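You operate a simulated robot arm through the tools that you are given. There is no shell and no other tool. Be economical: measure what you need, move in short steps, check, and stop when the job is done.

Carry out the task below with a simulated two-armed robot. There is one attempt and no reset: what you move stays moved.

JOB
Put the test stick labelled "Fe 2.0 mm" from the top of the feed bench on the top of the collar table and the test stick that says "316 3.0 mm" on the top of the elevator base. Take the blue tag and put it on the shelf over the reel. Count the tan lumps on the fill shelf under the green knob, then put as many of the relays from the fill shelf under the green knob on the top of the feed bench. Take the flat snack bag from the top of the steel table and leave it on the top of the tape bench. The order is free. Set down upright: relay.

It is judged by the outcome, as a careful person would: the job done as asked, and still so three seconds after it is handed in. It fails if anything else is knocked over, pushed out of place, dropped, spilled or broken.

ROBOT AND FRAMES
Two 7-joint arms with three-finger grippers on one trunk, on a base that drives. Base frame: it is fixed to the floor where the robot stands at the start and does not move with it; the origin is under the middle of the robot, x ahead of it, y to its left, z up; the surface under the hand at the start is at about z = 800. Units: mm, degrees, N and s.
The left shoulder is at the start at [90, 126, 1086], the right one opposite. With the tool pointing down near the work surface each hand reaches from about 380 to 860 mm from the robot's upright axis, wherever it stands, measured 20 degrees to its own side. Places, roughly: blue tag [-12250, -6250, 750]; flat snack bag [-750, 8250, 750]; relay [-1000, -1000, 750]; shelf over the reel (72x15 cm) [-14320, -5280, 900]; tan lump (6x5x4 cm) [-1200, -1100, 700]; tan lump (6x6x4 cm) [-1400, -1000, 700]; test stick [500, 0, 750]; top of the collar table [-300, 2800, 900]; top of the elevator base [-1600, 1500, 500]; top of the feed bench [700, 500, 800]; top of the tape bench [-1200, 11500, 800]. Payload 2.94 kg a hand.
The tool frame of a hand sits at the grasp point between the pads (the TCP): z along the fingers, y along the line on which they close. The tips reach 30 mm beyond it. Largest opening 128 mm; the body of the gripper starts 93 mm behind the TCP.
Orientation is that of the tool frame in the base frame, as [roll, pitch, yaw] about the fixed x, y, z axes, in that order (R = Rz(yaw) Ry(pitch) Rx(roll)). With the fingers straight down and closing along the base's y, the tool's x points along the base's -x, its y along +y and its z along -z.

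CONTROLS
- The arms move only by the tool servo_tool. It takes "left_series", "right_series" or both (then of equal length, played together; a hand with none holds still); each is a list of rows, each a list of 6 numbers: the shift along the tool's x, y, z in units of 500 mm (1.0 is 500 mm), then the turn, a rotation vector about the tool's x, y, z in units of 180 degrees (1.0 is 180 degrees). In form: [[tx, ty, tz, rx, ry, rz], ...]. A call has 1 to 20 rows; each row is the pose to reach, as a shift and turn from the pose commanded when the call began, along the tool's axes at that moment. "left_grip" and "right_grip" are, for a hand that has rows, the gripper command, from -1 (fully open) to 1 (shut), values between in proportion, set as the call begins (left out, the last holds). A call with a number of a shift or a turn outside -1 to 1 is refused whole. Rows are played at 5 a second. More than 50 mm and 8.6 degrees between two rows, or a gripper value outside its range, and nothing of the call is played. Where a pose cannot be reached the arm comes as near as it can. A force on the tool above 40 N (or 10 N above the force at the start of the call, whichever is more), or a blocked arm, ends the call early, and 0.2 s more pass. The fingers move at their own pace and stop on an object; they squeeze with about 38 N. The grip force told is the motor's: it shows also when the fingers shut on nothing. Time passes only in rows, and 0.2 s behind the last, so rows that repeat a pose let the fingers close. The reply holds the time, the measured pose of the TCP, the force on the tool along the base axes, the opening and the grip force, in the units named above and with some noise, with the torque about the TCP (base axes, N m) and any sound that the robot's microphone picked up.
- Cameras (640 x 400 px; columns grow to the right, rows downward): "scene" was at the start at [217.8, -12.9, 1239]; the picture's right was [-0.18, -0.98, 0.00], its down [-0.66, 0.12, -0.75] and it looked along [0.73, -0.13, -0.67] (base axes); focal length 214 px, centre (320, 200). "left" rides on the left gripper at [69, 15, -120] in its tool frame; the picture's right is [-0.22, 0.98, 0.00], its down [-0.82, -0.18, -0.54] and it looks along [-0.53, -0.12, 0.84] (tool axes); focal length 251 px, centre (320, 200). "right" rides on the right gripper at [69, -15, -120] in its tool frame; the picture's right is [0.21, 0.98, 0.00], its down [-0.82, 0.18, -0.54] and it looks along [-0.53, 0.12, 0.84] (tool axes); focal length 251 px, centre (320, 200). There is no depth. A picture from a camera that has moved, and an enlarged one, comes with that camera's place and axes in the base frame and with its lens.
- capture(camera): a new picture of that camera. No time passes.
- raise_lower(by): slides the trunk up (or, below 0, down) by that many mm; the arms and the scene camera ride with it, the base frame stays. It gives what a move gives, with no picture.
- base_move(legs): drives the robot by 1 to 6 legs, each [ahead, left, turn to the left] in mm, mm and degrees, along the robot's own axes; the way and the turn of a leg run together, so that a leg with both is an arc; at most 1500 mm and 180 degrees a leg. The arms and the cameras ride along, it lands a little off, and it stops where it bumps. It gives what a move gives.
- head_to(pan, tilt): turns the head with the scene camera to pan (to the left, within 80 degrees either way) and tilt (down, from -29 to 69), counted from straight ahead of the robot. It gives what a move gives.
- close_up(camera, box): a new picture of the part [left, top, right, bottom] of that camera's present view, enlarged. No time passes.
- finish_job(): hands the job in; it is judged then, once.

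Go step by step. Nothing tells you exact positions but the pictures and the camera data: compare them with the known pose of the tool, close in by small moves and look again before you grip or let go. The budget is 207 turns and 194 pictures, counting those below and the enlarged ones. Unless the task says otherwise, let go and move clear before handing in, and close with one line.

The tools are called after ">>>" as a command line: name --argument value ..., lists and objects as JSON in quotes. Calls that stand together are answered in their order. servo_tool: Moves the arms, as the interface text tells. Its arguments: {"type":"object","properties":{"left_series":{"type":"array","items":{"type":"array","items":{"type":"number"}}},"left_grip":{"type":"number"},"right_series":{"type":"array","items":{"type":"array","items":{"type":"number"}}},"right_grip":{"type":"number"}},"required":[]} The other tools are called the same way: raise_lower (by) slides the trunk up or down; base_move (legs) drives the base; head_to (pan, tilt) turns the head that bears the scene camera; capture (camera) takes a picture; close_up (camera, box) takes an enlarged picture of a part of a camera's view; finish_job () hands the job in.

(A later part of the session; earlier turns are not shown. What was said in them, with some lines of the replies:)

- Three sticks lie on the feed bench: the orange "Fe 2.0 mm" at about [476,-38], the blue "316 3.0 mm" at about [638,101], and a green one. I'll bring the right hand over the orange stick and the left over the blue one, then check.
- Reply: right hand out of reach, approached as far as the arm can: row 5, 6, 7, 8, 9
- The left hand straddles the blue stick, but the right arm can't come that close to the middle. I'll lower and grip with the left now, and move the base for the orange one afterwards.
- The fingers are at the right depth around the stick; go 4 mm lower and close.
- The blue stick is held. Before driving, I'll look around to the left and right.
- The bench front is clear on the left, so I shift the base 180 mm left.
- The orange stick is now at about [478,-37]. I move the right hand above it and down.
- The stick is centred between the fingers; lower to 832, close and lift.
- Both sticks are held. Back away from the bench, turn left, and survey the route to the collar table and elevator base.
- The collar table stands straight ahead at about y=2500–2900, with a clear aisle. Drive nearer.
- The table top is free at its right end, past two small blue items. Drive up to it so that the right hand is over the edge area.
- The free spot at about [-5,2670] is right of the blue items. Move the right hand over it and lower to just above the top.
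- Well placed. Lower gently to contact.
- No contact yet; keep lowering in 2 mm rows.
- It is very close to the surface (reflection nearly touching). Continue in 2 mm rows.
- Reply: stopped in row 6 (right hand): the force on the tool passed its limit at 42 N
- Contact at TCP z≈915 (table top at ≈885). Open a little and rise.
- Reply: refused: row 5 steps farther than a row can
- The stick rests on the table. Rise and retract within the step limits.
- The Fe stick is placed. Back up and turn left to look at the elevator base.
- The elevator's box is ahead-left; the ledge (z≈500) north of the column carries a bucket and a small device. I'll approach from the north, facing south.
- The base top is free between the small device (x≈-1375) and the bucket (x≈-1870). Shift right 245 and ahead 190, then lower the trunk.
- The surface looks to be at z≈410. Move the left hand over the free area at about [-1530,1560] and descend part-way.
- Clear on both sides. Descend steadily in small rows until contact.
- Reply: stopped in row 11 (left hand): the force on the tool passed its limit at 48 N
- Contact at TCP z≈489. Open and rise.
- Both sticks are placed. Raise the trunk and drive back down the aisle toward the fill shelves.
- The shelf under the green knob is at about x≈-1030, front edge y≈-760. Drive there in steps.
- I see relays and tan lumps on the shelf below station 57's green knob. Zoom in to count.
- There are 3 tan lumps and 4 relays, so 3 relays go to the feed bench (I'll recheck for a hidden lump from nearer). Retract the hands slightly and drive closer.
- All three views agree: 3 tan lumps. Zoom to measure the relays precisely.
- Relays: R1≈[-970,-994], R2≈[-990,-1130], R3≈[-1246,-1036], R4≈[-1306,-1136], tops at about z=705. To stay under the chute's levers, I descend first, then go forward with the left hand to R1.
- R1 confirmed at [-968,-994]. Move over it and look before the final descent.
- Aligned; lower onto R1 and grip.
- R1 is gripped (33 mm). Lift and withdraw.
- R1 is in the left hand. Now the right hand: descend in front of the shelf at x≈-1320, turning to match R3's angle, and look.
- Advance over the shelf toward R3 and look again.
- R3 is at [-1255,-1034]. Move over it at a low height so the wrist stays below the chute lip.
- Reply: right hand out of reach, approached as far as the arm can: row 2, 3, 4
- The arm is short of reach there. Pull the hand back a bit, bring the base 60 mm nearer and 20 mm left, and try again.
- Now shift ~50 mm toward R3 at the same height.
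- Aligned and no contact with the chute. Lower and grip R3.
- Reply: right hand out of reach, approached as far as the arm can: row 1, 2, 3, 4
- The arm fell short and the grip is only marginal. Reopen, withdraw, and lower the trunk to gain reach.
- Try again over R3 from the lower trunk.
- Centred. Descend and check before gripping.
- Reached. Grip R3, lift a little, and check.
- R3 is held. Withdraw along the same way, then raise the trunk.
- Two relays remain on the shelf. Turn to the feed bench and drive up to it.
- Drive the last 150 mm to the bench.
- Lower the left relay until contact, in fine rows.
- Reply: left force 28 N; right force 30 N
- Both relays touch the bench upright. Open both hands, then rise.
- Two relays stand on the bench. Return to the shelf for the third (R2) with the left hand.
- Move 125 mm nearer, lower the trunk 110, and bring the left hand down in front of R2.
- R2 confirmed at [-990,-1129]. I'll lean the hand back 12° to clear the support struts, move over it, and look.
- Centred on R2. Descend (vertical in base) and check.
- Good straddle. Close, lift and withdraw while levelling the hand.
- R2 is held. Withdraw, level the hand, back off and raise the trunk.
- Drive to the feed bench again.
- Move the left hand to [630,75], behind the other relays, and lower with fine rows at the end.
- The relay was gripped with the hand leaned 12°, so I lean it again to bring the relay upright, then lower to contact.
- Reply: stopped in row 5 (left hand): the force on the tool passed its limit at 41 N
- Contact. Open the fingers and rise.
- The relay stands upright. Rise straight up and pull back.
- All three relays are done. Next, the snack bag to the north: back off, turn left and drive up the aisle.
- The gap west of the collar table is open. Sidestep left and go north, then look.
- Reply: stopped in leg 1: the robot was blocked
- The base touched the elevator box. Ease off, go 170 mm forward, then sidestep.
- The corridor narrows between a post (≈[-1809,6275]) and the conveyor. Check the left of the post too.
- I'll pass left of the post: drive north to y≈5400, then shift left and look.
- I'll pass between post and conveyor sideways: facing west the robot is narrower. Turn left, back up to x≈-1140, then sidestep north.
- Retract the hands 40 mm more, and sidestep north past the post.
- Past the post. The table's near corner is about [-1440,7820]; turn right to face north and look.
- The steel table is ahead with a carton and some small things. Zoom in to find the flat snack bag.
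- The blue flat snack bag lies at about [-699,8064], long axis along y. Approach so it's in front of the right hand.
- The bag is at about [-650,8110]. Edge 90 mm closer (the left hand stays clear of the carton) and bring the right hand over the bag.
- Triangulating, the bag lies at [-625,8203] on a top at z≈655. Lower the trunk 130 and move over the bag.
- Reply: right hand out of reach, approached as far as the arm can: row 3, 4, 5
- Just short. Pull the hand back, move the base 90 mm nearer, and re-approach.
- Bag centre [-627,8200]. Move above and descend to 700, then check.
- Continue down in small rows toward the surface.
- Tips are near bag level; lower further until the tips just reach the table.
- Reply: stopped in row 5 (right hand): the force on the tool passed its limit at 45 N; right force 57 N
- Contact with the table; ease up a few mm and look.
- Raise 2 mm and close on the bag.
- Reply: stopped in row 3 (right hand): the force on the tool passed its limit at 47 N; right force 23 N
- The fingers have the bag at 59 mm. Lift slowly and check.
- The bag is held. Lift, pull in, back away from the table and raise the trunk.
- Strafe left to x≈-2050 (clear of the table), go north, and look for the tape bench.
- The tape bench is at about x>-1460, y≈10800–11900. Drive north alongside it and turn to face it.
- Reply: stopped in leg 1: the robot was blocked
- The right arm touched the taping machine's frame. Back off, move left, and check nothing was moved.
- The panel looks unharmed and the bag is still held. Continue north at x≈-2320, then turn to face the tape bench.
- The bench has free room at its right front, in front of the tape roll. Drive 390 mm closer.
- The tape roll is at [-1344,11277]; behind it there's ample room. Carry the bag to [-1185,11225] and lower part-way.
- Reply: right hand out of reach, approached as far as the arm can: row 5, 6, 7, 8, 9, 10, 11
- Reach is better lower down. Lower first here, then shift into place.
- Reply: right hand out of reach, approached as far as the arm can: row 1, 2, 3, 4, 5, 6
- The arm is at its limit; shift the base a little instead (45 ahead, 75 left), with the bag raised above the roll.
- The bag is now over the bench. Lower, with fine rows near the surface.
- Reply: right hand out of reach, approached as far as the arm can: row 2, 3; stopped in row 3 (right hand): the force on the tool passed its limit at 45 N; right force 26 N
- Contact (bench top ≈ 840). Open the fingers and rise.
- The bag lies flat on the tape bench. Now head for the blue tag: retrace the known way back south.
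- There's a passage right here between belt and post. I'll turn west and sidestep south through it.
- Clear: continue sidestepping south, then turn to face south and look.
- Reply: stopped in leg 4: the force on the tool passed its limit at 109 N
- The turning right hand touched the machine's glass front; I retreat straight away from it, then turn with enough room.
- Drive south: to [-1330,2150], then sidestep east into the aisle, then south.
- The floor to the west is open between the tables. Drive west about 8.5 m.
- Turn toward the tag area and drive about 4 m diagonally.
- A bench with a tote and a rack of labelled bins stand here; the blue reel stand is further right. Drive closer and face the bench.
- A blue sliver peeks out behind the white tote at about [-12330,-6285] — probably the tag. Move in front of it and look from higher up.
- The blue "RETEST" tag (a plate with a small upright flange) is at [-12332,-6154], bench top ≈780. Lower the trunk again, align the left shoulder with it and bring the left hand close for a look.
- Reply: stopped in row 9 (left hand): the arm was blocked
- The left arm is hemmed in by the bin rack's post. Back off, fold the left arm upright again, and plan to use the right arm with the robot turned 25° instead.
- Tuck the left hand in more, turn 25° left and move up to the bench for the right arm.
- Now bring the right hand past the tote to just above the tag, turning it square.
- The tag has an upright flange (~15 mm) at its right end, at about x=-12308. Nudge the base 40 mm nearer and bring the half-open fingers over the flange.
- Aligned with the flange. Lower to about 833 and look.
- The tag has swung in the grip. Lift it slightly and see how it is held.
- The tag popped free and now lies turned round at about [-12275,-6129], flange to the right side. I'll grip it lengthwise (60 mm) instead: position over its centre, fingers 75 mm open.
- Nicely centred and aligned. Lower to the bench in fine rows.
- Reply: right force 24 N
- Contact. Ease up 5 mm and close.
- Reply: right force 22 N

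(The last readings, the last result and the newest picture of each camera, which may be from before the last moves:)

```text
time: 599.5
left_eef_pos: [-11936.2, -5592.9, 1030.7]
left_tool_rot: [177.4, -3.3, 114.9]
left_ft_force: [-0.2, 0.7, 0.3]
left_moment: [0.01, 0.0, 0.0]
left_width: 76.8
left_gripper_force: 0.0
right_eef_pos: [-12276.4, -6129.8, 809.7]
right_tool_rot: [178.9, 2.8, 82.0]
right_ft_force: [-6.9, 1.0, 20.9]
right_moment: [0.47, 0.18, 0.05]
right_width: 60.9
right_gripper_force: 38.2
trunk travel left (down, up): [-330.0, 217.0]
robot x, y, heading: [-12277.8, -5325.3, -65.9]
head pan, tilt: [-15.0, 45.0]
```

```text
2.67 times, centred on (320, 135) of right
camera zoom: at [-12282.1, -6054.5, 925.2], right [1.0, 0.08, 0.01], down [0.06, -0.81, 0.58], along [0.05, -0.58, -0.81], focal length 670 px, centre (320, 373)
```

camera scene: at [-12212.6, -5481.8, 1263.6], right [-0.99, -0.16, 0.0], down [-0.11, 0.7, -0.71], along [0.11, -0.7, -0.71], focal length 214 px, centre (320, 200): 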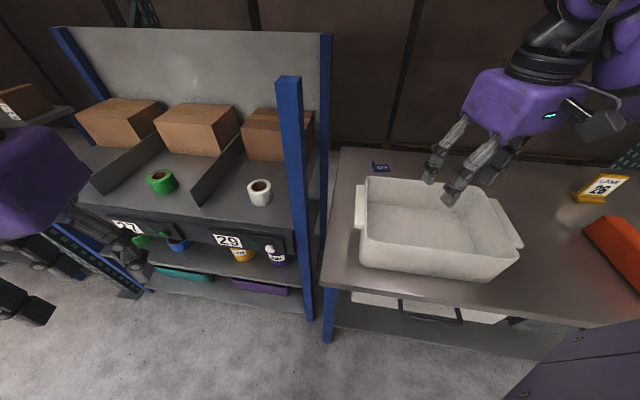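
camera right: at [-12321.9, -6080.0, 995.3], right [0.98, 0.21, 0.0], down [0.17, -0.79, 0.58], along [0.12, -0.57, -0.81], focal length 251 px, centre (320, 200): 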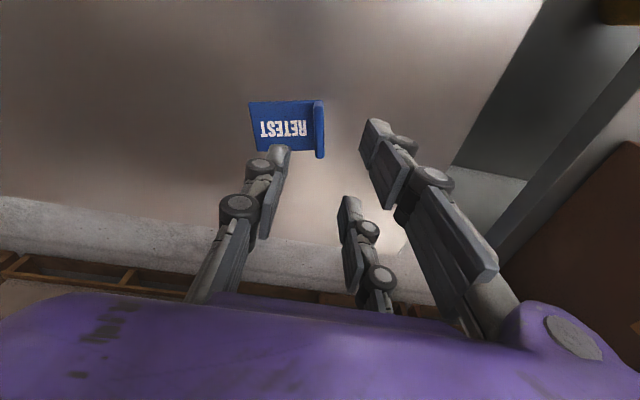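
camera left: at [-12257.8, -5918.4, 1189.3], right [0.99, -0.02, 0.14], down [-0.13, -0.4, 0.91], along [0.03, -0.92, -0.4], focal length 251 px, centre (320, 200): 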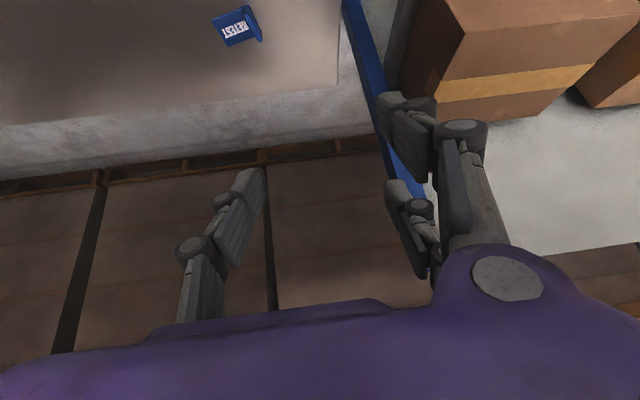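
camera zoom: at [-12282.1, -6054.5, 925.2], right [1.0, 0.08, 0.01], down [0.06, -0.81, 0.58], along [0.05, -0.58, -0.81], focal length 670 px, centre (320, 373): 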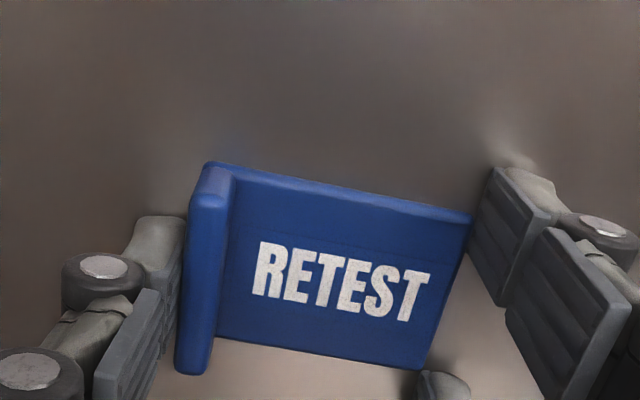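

Gripped firmly at 61 mm. Lift and check.

>>> servo_tool --right_series '[[0, 0, -0.01, 0, 0, 0], [0, 0, -0.03, 0, 0, 0], [0, 0, -0.08, 0, 0, 0], [0, 0, -0.16, 0, 0, 0], [0, 0, -0.24, 0, 0, 0], [0, 0, -0.32, 0, 0, 0], [0, 0, -0.36, 0, 0, 0]]'

>>> capture --camera "right"

```text
time: 601.1
left_eef_pos: [-11935.5, -5594.7, 1031.3]
left_tool_rot: [177.4, -3.4, 114.9]
left_ft_force: [-0.3, 0.2, -0.5]
left_moment: [-0.01, 0.01, -0.03]
left_width: 76.8
left_gripper_force: 0.0
right_eef_pos: [-12280.7, -6124.6, 988.9]
right_tool_rot: [178.9, 2.7, 82.0]
right_ft_force: [0.0, -0.2, -1.2]
right_moment: [0.01, 0.0, 0.03]
right_width: 60.7
right_gripper_force: 37.4
trunk travel left (down, up): [-330.0, 217.0]
robot x, y, heading: [-12280.2, -5323.3, -66.0]
head pan, tilt: [-15.0, 45.0]
```

```text
37 pictures are left
camera right: at [-12285.5, -6049.8, 1104.7], right [1.0, 0.08, 0.01], down [0.06, -0.81, 0.58], along [0.05, -0.58, -0.81], focal length 251 px, centre (320, 200)
```

right: 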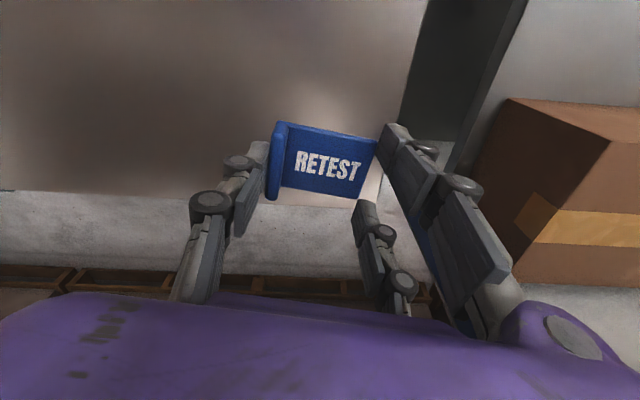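

The tag is held. Withdraw over the tote and back off.

>>> servo_tool --right_series '[[0, 0, -0.08, 0, 0, 0], [0.07, -0.03, -0.1, 0, 0, -0.015], [0.14, -0.06, -0.1, 0, 0, -0.03], [0.21, -0.09, -0.1, 0, 0, -0.045], [0.28, -0.12, -0.1, 0, 0, -0.06], [0.35, -0.15, -0.1, 0, 0, -0.075], [0.42, -0.18, -0.1, 0, 0, -0.09], [0.49, -0.21, -0.1, 0, 0, -0.105], [0.56, -0.24, -0.1, 0, 0, -0.12], [0.6, -0.27, -0.1, 0, 0, -0.12]]'

>>> base_move --legs '[[-500, 0, 0], [0, 0, -60], [600, 0, 0]]'

>>> head_to --pan 10 --tilt 20

>>> capture --camera "scene"

```text
time: 603.3
left_eef_pos: [-11934.7, -5592.6, 1030.9]
left_tool_rot: [177.5, -3.3, 114.9]
left_ft_force: [0.5, 0.0, 0.1]
left_moment: [-0.05, 0.04, 0.02]
left_width: 76.6
left_gripper_force: 0.1
right_eef_pos: [-12370.6, -5802.0, 1021.0]
right_tool_rot: [-179.7, 2.9, 103.7]
right_ft_force: [0.2, 0.7, 0.3]
right_moment: [0.0, 0.03, 0.0]
right_width: 60.9
right_gripper_force: 37.9
trunk travel left (down, up): [-330.0, 217.0]
robot x, y, heading: [-12274.9, -5324.4, -66.2]
head pan, tilt: [-15.0, 45.0]
```

```text
time: 611.8
left_eef_pos: [-12882.8, -5801.6, 1029.3]
left_tool_rot: [177.3, -3.4, 55.6]
left_ft_force: [0.1, -0.2, -0.5]
left_moment: [-0.02, -0.01, -0.02]
left_width: 76.6
left_gripper_force: 0.1
right_eef_pos: [-13284.6, -5534.4, 1020.3]
right_tool_rot: [-180.0, 2.8, 44.5]
right_ft_force: [-1.6, -0.2, 0.3]
right_moment: [-0.01, -0.02, 0.0]
right_width: 60.9
right_gripper_force: 38.4
trunk travel left (down, up): [-330.0, 217.0]
robot x, y, heading: [-12825.0, -5366.6, -125.4]
head pan, tilt: [-15.0, 45.0]
```

```text
time: 612.7
left_eef_pos: [-12883.0, -5801.3, 1030.3]
left_tool_rot: [177.3, -3.5, 55.7]
left_ft_force: [0.0, -0.2, -1.1]
left_moment: [-0.04, -0.02, 0.01]
left_width: 77.0
left_gripper_force: 0.1
right_eef_pos: [-13285.4, -5533.5, 1019.8]
right_tool_rot: [-179.9, 2.9, 44.4]
right_ft_force: [0.4, 0.2, -0.3]
right_moment: [0.02, 0.02, -0.01]
right_width: 61.2
right_gripper_force: 38.5
trunk travel left (down, up): [-330.0, 217.0]
robot x, y, heading: [-12824.2, -5368.3, -125.1]
head pan, tilt: [10.0, 20.0]
```

```text
36 pictures are left
camera scene: at [-12940.2, -5557.2, 1302.2], right [-0.9, 0.43, 0.0], down [0.15, 0.31, -0.94], along [-0.4, -0.85, -0.34], focal length 214 px, centre (320, 200)
```

scene: 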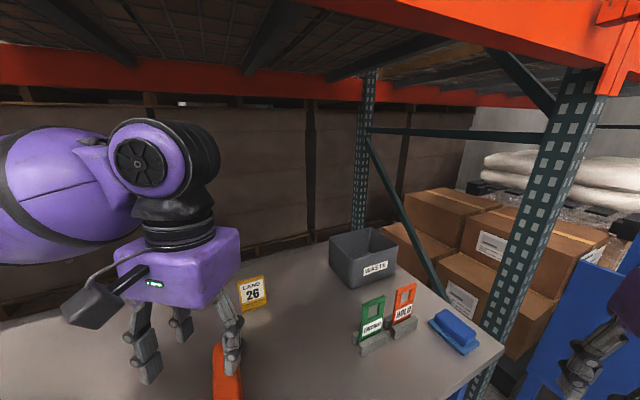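

Too close to the bench here; back away, then drive west and look at the reel stand.

>>> base_move --legs '[[-900, 0, 0], [0, 0, -30], [600, 0, 0]]'

>>> head_to --pan 10 --tilt 18

>>> capture --camera "scene"

```text
time: 621.8
left_eef_pos: [-13125.8, -5218.8, 1029.7]
left_tool_rot: [177.4, -3.4, 23.6]
left_ft_force: [0.0, -0.2, 0.5]
left_moment: [0.0, -0.02, 0.04]
left_width: 76.9
left_gripper_force: 0.1
right_eef_pos: [-13324.7, -4779.0, 1019.4]
right_tool_rot: [-179.9, 2.8, 12.5]
right_ft_force: [0.7, -0.2, -0.2]
right_moment: [0.0, -0.03, 0.03]
right_width: 60.7
right_gripper_force: 38.1
trunk travel left (down, up): [-330.0, 217.0]
robot x, y, heading: [-12849.8, -4883.0, -157.5]
head pan, tilt: [10.0, 20.0]
```

```text
time: 622.5
left_eef_pos: [-13124.9, -5218.5, 1029.7]
left_tool_rot: [177.3, -3.4, 23.6]
left_ft_force: [0.6, 0.6, -0.6]
left_moment: [-0.01, 0.01, 0.01]
left_width: 76.7
left_gripper_force: 0.0
right_eef_pos: [-13323.2, -4777.6, 1018.6]
right_tool_rot: [-179.9, 2.8, 12.4]
right_ft_force: [0.2, 0.4, -0.9]
right_moment: [0.02, 0.03, -0.03]
right_width: 61.1
right_gripper_force: 37.7
trunk travel left (down, up): [-330.0, 217.0]
robot x, y, heading: [-12851.7, -4881.6, -157.3]
head pan, tilt: [10.0, 18.0]
```

```text
35 pictures are left
camera scene: at [-13045.9, -4981.4, 1305.4], right [-0.54, 0.84, 0.0], down [0.26, 0.17, -0.95], along [-0.8, -0.51, -0.31], focal length 214 px, centre (320, 200)
```

scene: 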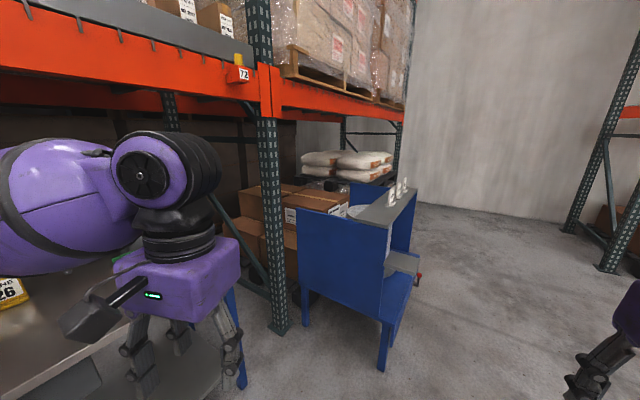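

The reel stand's narrow top shelf runs along x at about x∈[-14650,-13910], y≈-5280. Move in front of it, facing south.

>>> base_move --legs '[[555, -370, 0], [555, -370, 0], [0, 0, 67]]'

>>> head_to --pan -5 --tilt 35

>>> capture --camera "scene"

```text
time: 632.7
left_eef_pos: [-13958.0, -5020.9, 1029.4]
left_tool_rot: [177.4, -3.4, 93.4]
left_ft_force: [0.2, 0.3, 0.5]
left_moment: [0.01, -0.01, -0.03]
left_width: 76.9
left_gripper_force: 0.1
right_eef_pos: [-14439.4, -5056.3, 1019.5]
right_tool_rot: [-179.9, 2.9, 82.2]
right_ft_force: [-0.7, -0.8, 0.2]
right_moment: [0.01, -0.03, -0.01]
right_width: 60.8
right_gripper_force: 37.8
trunk travel left (down, up): [-330.0, 217.0]
robot x, y, heading: [-14176.3, -4647.0, -87.9]
head pan, tilt: [10.0, 18.0]
```

```text
time: 633.5
left_eef_pos: [-13957.6, -5021.6, 1029.6]
left_tool_rot: [177.4, -3.5, 93.4]
left_ft_force: [1.3, -0.8, -0.5]
left_moment: [-0.02, 0.04, 0.0]
left_width: 76.7
left_gripper_force: 0.1
right_eef_pos: [-14438.9, -5056.1, 1019.0]
right_tool_rot: [180.0, 3.0, 82.1]
right_ft_force: [0.5, 0.5, 0.0]
right_moment: [0.0, -0.01, -0.01]
right_width: 60.8
right_gripper_force: 38.1
trunk travel left (down, up): [-330.0, 217.0]
robot x, y, heading: [-14175.5, -4646.5, -87.5]
head pan, tilt: [-5.0, 35.0]
```

```text
34 pictures are left
camera scene: at [-14175.6, -4860.2, 1278.4], right [-1.0, 0.04, 0.0], down [0.03, 0.57, -0.82], along [-0.04, -0.82, -0.57], focal length 214 px, centre (320, 200)
```

scene: 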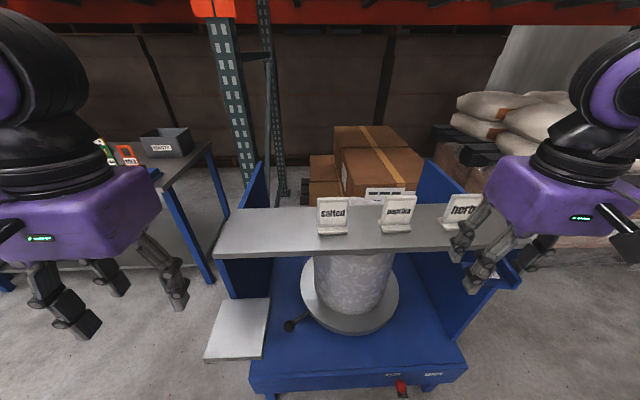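

The shelf carries three signs; its left part (x≈-13950…-14185) is free. Sidestep 250 left and bring the tag over [-14065,-5275].

>>> base_move --legs '[[0, 250, -1]]'

>>> servo_tool --right_series '[[-0.05, 0.05, 0, 0, 0, 0], [-0.1, 0.1, 0, 0, 0, 0], [-0.16, 0.15, 0, 0, 0, 0], [-0.22, 0.2, 0, 0, 0, 0], [-0.28, 0.25, 0, 0, 0, 0], [-0.34, 0.29, 0, 0, 0, 0], [-0.398, 0.318, 0, 0, 0, 0], [-0.398, 0.318, 0.03, 0, 0, 0], [-0.398, 0.318, 0.03, 0, 0, 0]]'

>>> capture --camera "right"

>>> capture --camera "scene"

```text
time: 636.3
left_eef_pos: [-13721.9, -5019.8, 1029.3]
left_tool_rot: [177.4, -3.4, 91.9]
left_ft_force: [-0.2, -0.9, 0.0]
left_moment: [0.01, 0.01, -0.02]
left_width: 76.7
left_gripper_force: 0.0
right_eef_pos: [-14203.7, -5042.1, 1019.1]
right_tool_rot: [-179.9, 3.0, 80.7]
right_ft_force: [1.6, 0.4, -1.4]
right_moment: [0.01, 0.01, -0.03]
right_width: 61.0
right_gripper_force: 38.0
trunk travel left (down, up): [-330.0, 217.0]
robot x, y, heading: [-13932.3, -4637.1, -88.9]
head pan, tilt: [-5.0, 35.0]
```

```text
time: 638.3
left_eef_pos: [-13721.5, -5020.4, 1030.1]
left_tool_rot: [177.4, -3.4, 91.8]
left_ft_force: [-0.5, -0.3, 0.5]
left_moment: [0.0, -0.02, -0.02]
left_width: 76.7
left_gripper_force: 0.0
right_eef_pos: [-14080.6, -5266.0, 1013.2]
right_tool_rot: [-179.9, 3.0, 80.7]
right_ft_force: [-0.2, 0.5, -0.3]
right_moment: [-0.01, 0.0, -0.02]
right_width: 60.9
right_gripper_force: 37.7
trunk travel left (down, up): [-330.0, 217.0]
robot x, y, heading: [-13931.2, -4640.6, -88.8]
head pan, tilt: [-5.0, 35.0]
```

```text
33 pictures are left
camera right: at [-14081.3, -5190.5, 1128.8], right [1.0, 0.05, -0.01], down [0.05, -0.81, 0.58], along [0.02, -0.58, -0.81], focal length 251 px, centre (320, 200)
```

right: 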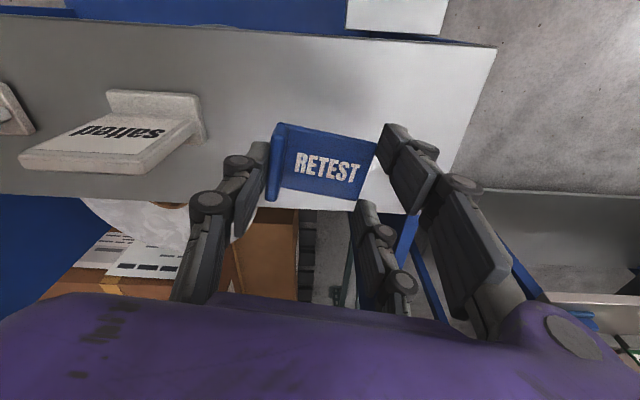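

```text
32 pictures are left
camera scene: at [-13934.4, -4852.9, 1278.4], right [-1.0, 0.07, 0.0], down [0.04, 0.57, -0.82], along [-0.06, -0.82, -0.57], focal length 214 px, centre (320, 200)
```

scene: 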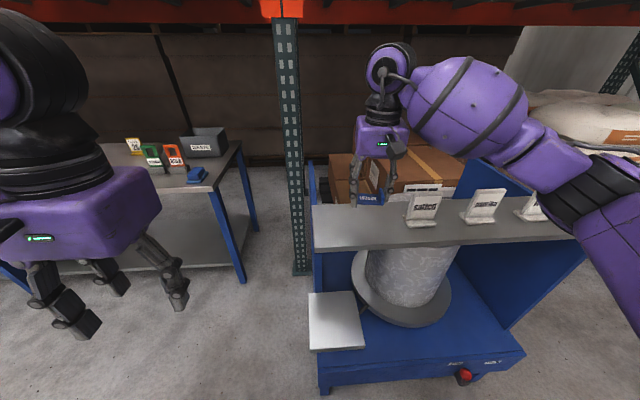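

The tag is over the free part of the shelf. Centre it in depth and lower gently until contact.

>>> servo_tool --right_series '[[-0.02, 0.02, 0.06, 0, 0, 0], [-0.026, 0.03, 0.11, 0, 0, 0], [-0.026, 0.03, 0.13, 0, 0, 0], [-0.026, 0.03, 0.135, 0, 0, 0], [-0.026, 0.03, 0.14, 0, 0, 0], [-0.026, 0.03, 0.145, 0, 0, 0], [-0.026, 0.03, 0.15, 0, 0, 0], [-0.026, 0.03, 0.154, 0, 0, 0], [-0.026, 0.03, 0.158, 0, 0, 0], [-0.026, 0.03, 0.162, 0, 0, 0], [-0.026, 0.03, 0.166, 0, 0, 0], [-0.026, 0.03, 0.17, 0, 0, 0]]'

>>> capture --camera "right"

```text
time: 640.9
left_eef_pos: [-13720.5, -5020.5, 1030.1]
left_tool_rot: [177.4, -3.4, 91.9]
left_ft_force: [1.0, 0.8, 0.4]
left_moment: [-0.01, -0.01, 0.02]
left_width: 76.8
left_gripper_force: 0.0
right_eef_pos: [-14066.9, -5283.8, 929.7]
right_tool_rot: [180.0, 3.0, 80.7]
right_ft_force: [-0.9, 0.1, 6.4]
right_moment: [0.12, -0.25, -0.01]
right_width: 60.9
right_gripper_force: 38.3
trunk travel left (down, up): [-330.0, 217.0]
robot x, y, heading: [-13929.0, -4637.7, -89.1]
head pan, tilt: [-5.0, 35.0]
```

```text
31 pictures are left
camera right: at [-14068.6, -5209.0, 1046.1], right [1.0, 0.05, -0.01], down [0.05, -0.81, 0.58], along [0.02, -0.58, -0.81], focal length 251 px, centre (320, 200)
```

right: 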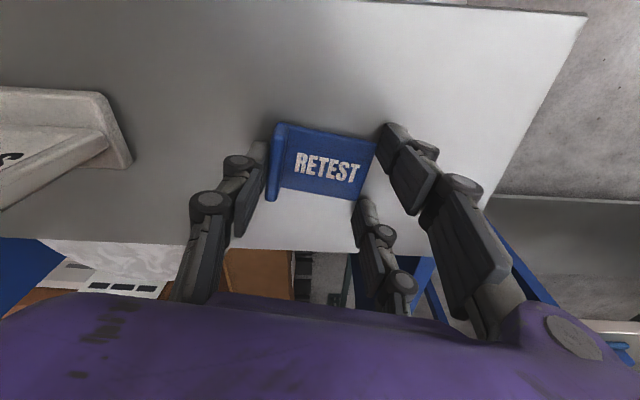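

Light contact (6 N); the tag is well inside the shelf. Open the fingers.

>>> servo_tool --right_series '[[0, 0, 0.001, 0, 0, 0], [0, 0, 0.001, 0, 0, 0], [0, 0, 0.001, 0, 0, 0]]' --right_grip -0.25

>>> servo_tool --right_series '[[0, 0, -0.04, 0, 0, 0], [0, 0, -0.12, 0, 0, 0], [0, 0, -0.2, 0, 0, 0], [0.08, 0, -0.24, 0, 0, 0], [0.16, 0, -0.24, 0, 0, 0], [0.25, 0, -0.24, 0, 0, 0], [0.34, 0, -0.24, 0, 0, 0], [0.42, 0, -0.24, 0, 0, 0]]'

>>> capture --camera "scene"

```text
time: 641.7
left_eef_pos: [-13722.3, -5019.5, 1029.6]
left_tool_rot: [177.4, -3.4, 92.0]
left_ft_force: [0.0, 0.3, 0.4]
left_moment: [0.0, 0.01, -0.01]
left_width: 76.7
left_gripper_force: 0.1
right_eef_pos: [-14065.8, -5284.6, 928.2]
right_tool_rot: [-180.0, 3.0, 80.7]
right_ft_force: [-0.3, 0.4, 0.5]
right_moment: [0.01, 0.01, 0.0]
right_width: 80.1
right_gripper_force: 0.1
trunk travel left (down, up): [-330.0, 217.0]
robot x, y, heading: [-13931.5, -4635.7, -88.9]
head pan, tilt: [-5.0, 35.0]
```

```text
time: 643.5
left_eef_pos: [-13720.4, -5020.3, 1029.8]
left_tool_rot: [177.3, -3.3, 91.9]
left_ft_force: [-0.2, -0.3, 0.1]
left_moment: [-0.04, 0.01, -0.01]
left_width: 76.9
left_gripper_force: 0.2
right_eef_pos: [-14032.9, -5073.7, 1037.5]
right_tool_rot: [-180.0, 2.9, 80.6]
right_ft_force: [-0.2, 0.5, 0.0]
right_moment: [-0.02, 0.04, -0.01]
right_width: 80.0
right_gripper_force: 0.1
trunk travel left (down, up): [-330.0, 217.0]
robot x, y, heading: [-13929.6, -4639.9, -88.7]
head pan, tilt: [-5.0, 35.0]
```

```text
30 pictures are left
camera scene: at [-13934.5, -4852.2, 1278.5], right [-1.0, 0.07, 0.0], down [0.04, 0.57, -0.82], along [-0.06, -0.82, -0.57], focal length 214 px, centre (320, 200)
```

scene: 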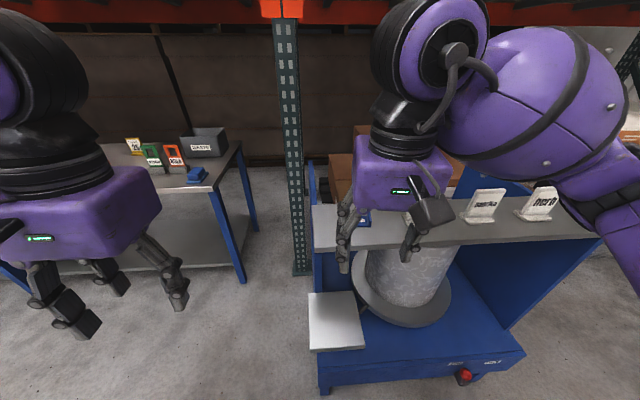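

Tag released. Back away and verify it on the shelf.

>>> base_move --legs '[[-350, 0, 0]]'

>>> capture --camera "right"

>>> close_up --camera "scene" --box '[260, 110, 480, 250]'

```text
time: 645.8
left_eef_pos: [-13725.7, -4660.4, 1029.7]
left_tool_rot: [177.4, -3.4, 92.1]
left_ft_force: [-0.3, -0.2, -0.2]
left_moment: [-0.06, 0.0, -0.02]
left_width: 77.1
left_gripper_force: 0.0
right_eef_pos: [-14038.1, -4714.5, 1037.5]
right_tool_rot: [-179.9, 2.9, 80.8]
right_ft_force: [1.0, 0.0, -0.3]
right_moment: [-0.03, 0.0, -0.02]
right_width: 79.8
right_gripper_force: 0.0
trunk travel left (down, up): [-330.0, 217.0]
robot x, y, heading: [-13937.1, -4277.9, -88.7]
head pan, tilt: [-5.0, 35.0]
```

```text
29 pictures are left
camera right: at [-14040.8, -4639.6, 1153.1], right [1.0, 0.06, -0.01], down [0.05, -0.81, 0.58], along [0.02, -0.58, -0.81], focal length 251 px, centre (320, 200)
```

right: 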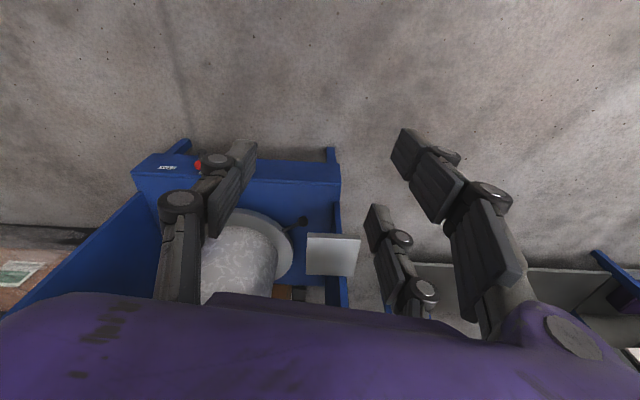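

```text
2.86 times, centred on (370, 180) of scene
camera zoom: at [-13940.8, -4493.4, 1278.4], right [-1.0, 0.07, 0.0], down [0.04, 0.57, -0.82], along [-0.05, -0.82, -0.57], focal length 613 px, centre (177, 257)
```

zoom: 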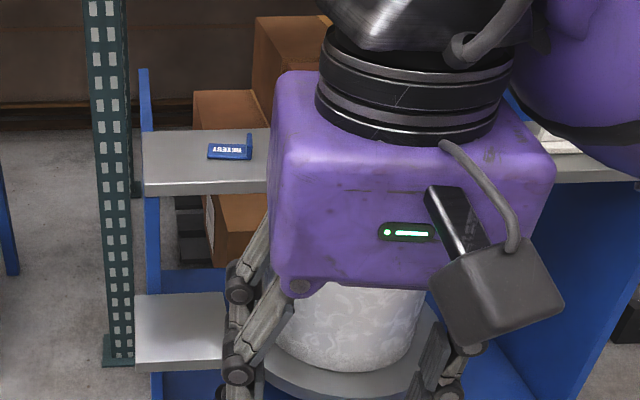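

The tag lies on the shelf over the reel, and both hands are empty and clear. The other four jobs were checked when they were placed, so I hand in.

>>> finish_job

```text
The job is handed in.
```

I finished and handed in all five jobs: both test sticks are placed, the tag is on the shelf over the reel, three relays (matching the three tan lumps I counted) stand upright on the feed bench, and the snack bag is on the tape bench. On the way the robot bumped the elevator box, the taping machine, a machine's glass front and the bin rack's post. Nothing looked damaged or moved in the pictures I took there, but I didn't inspect each spot closely.
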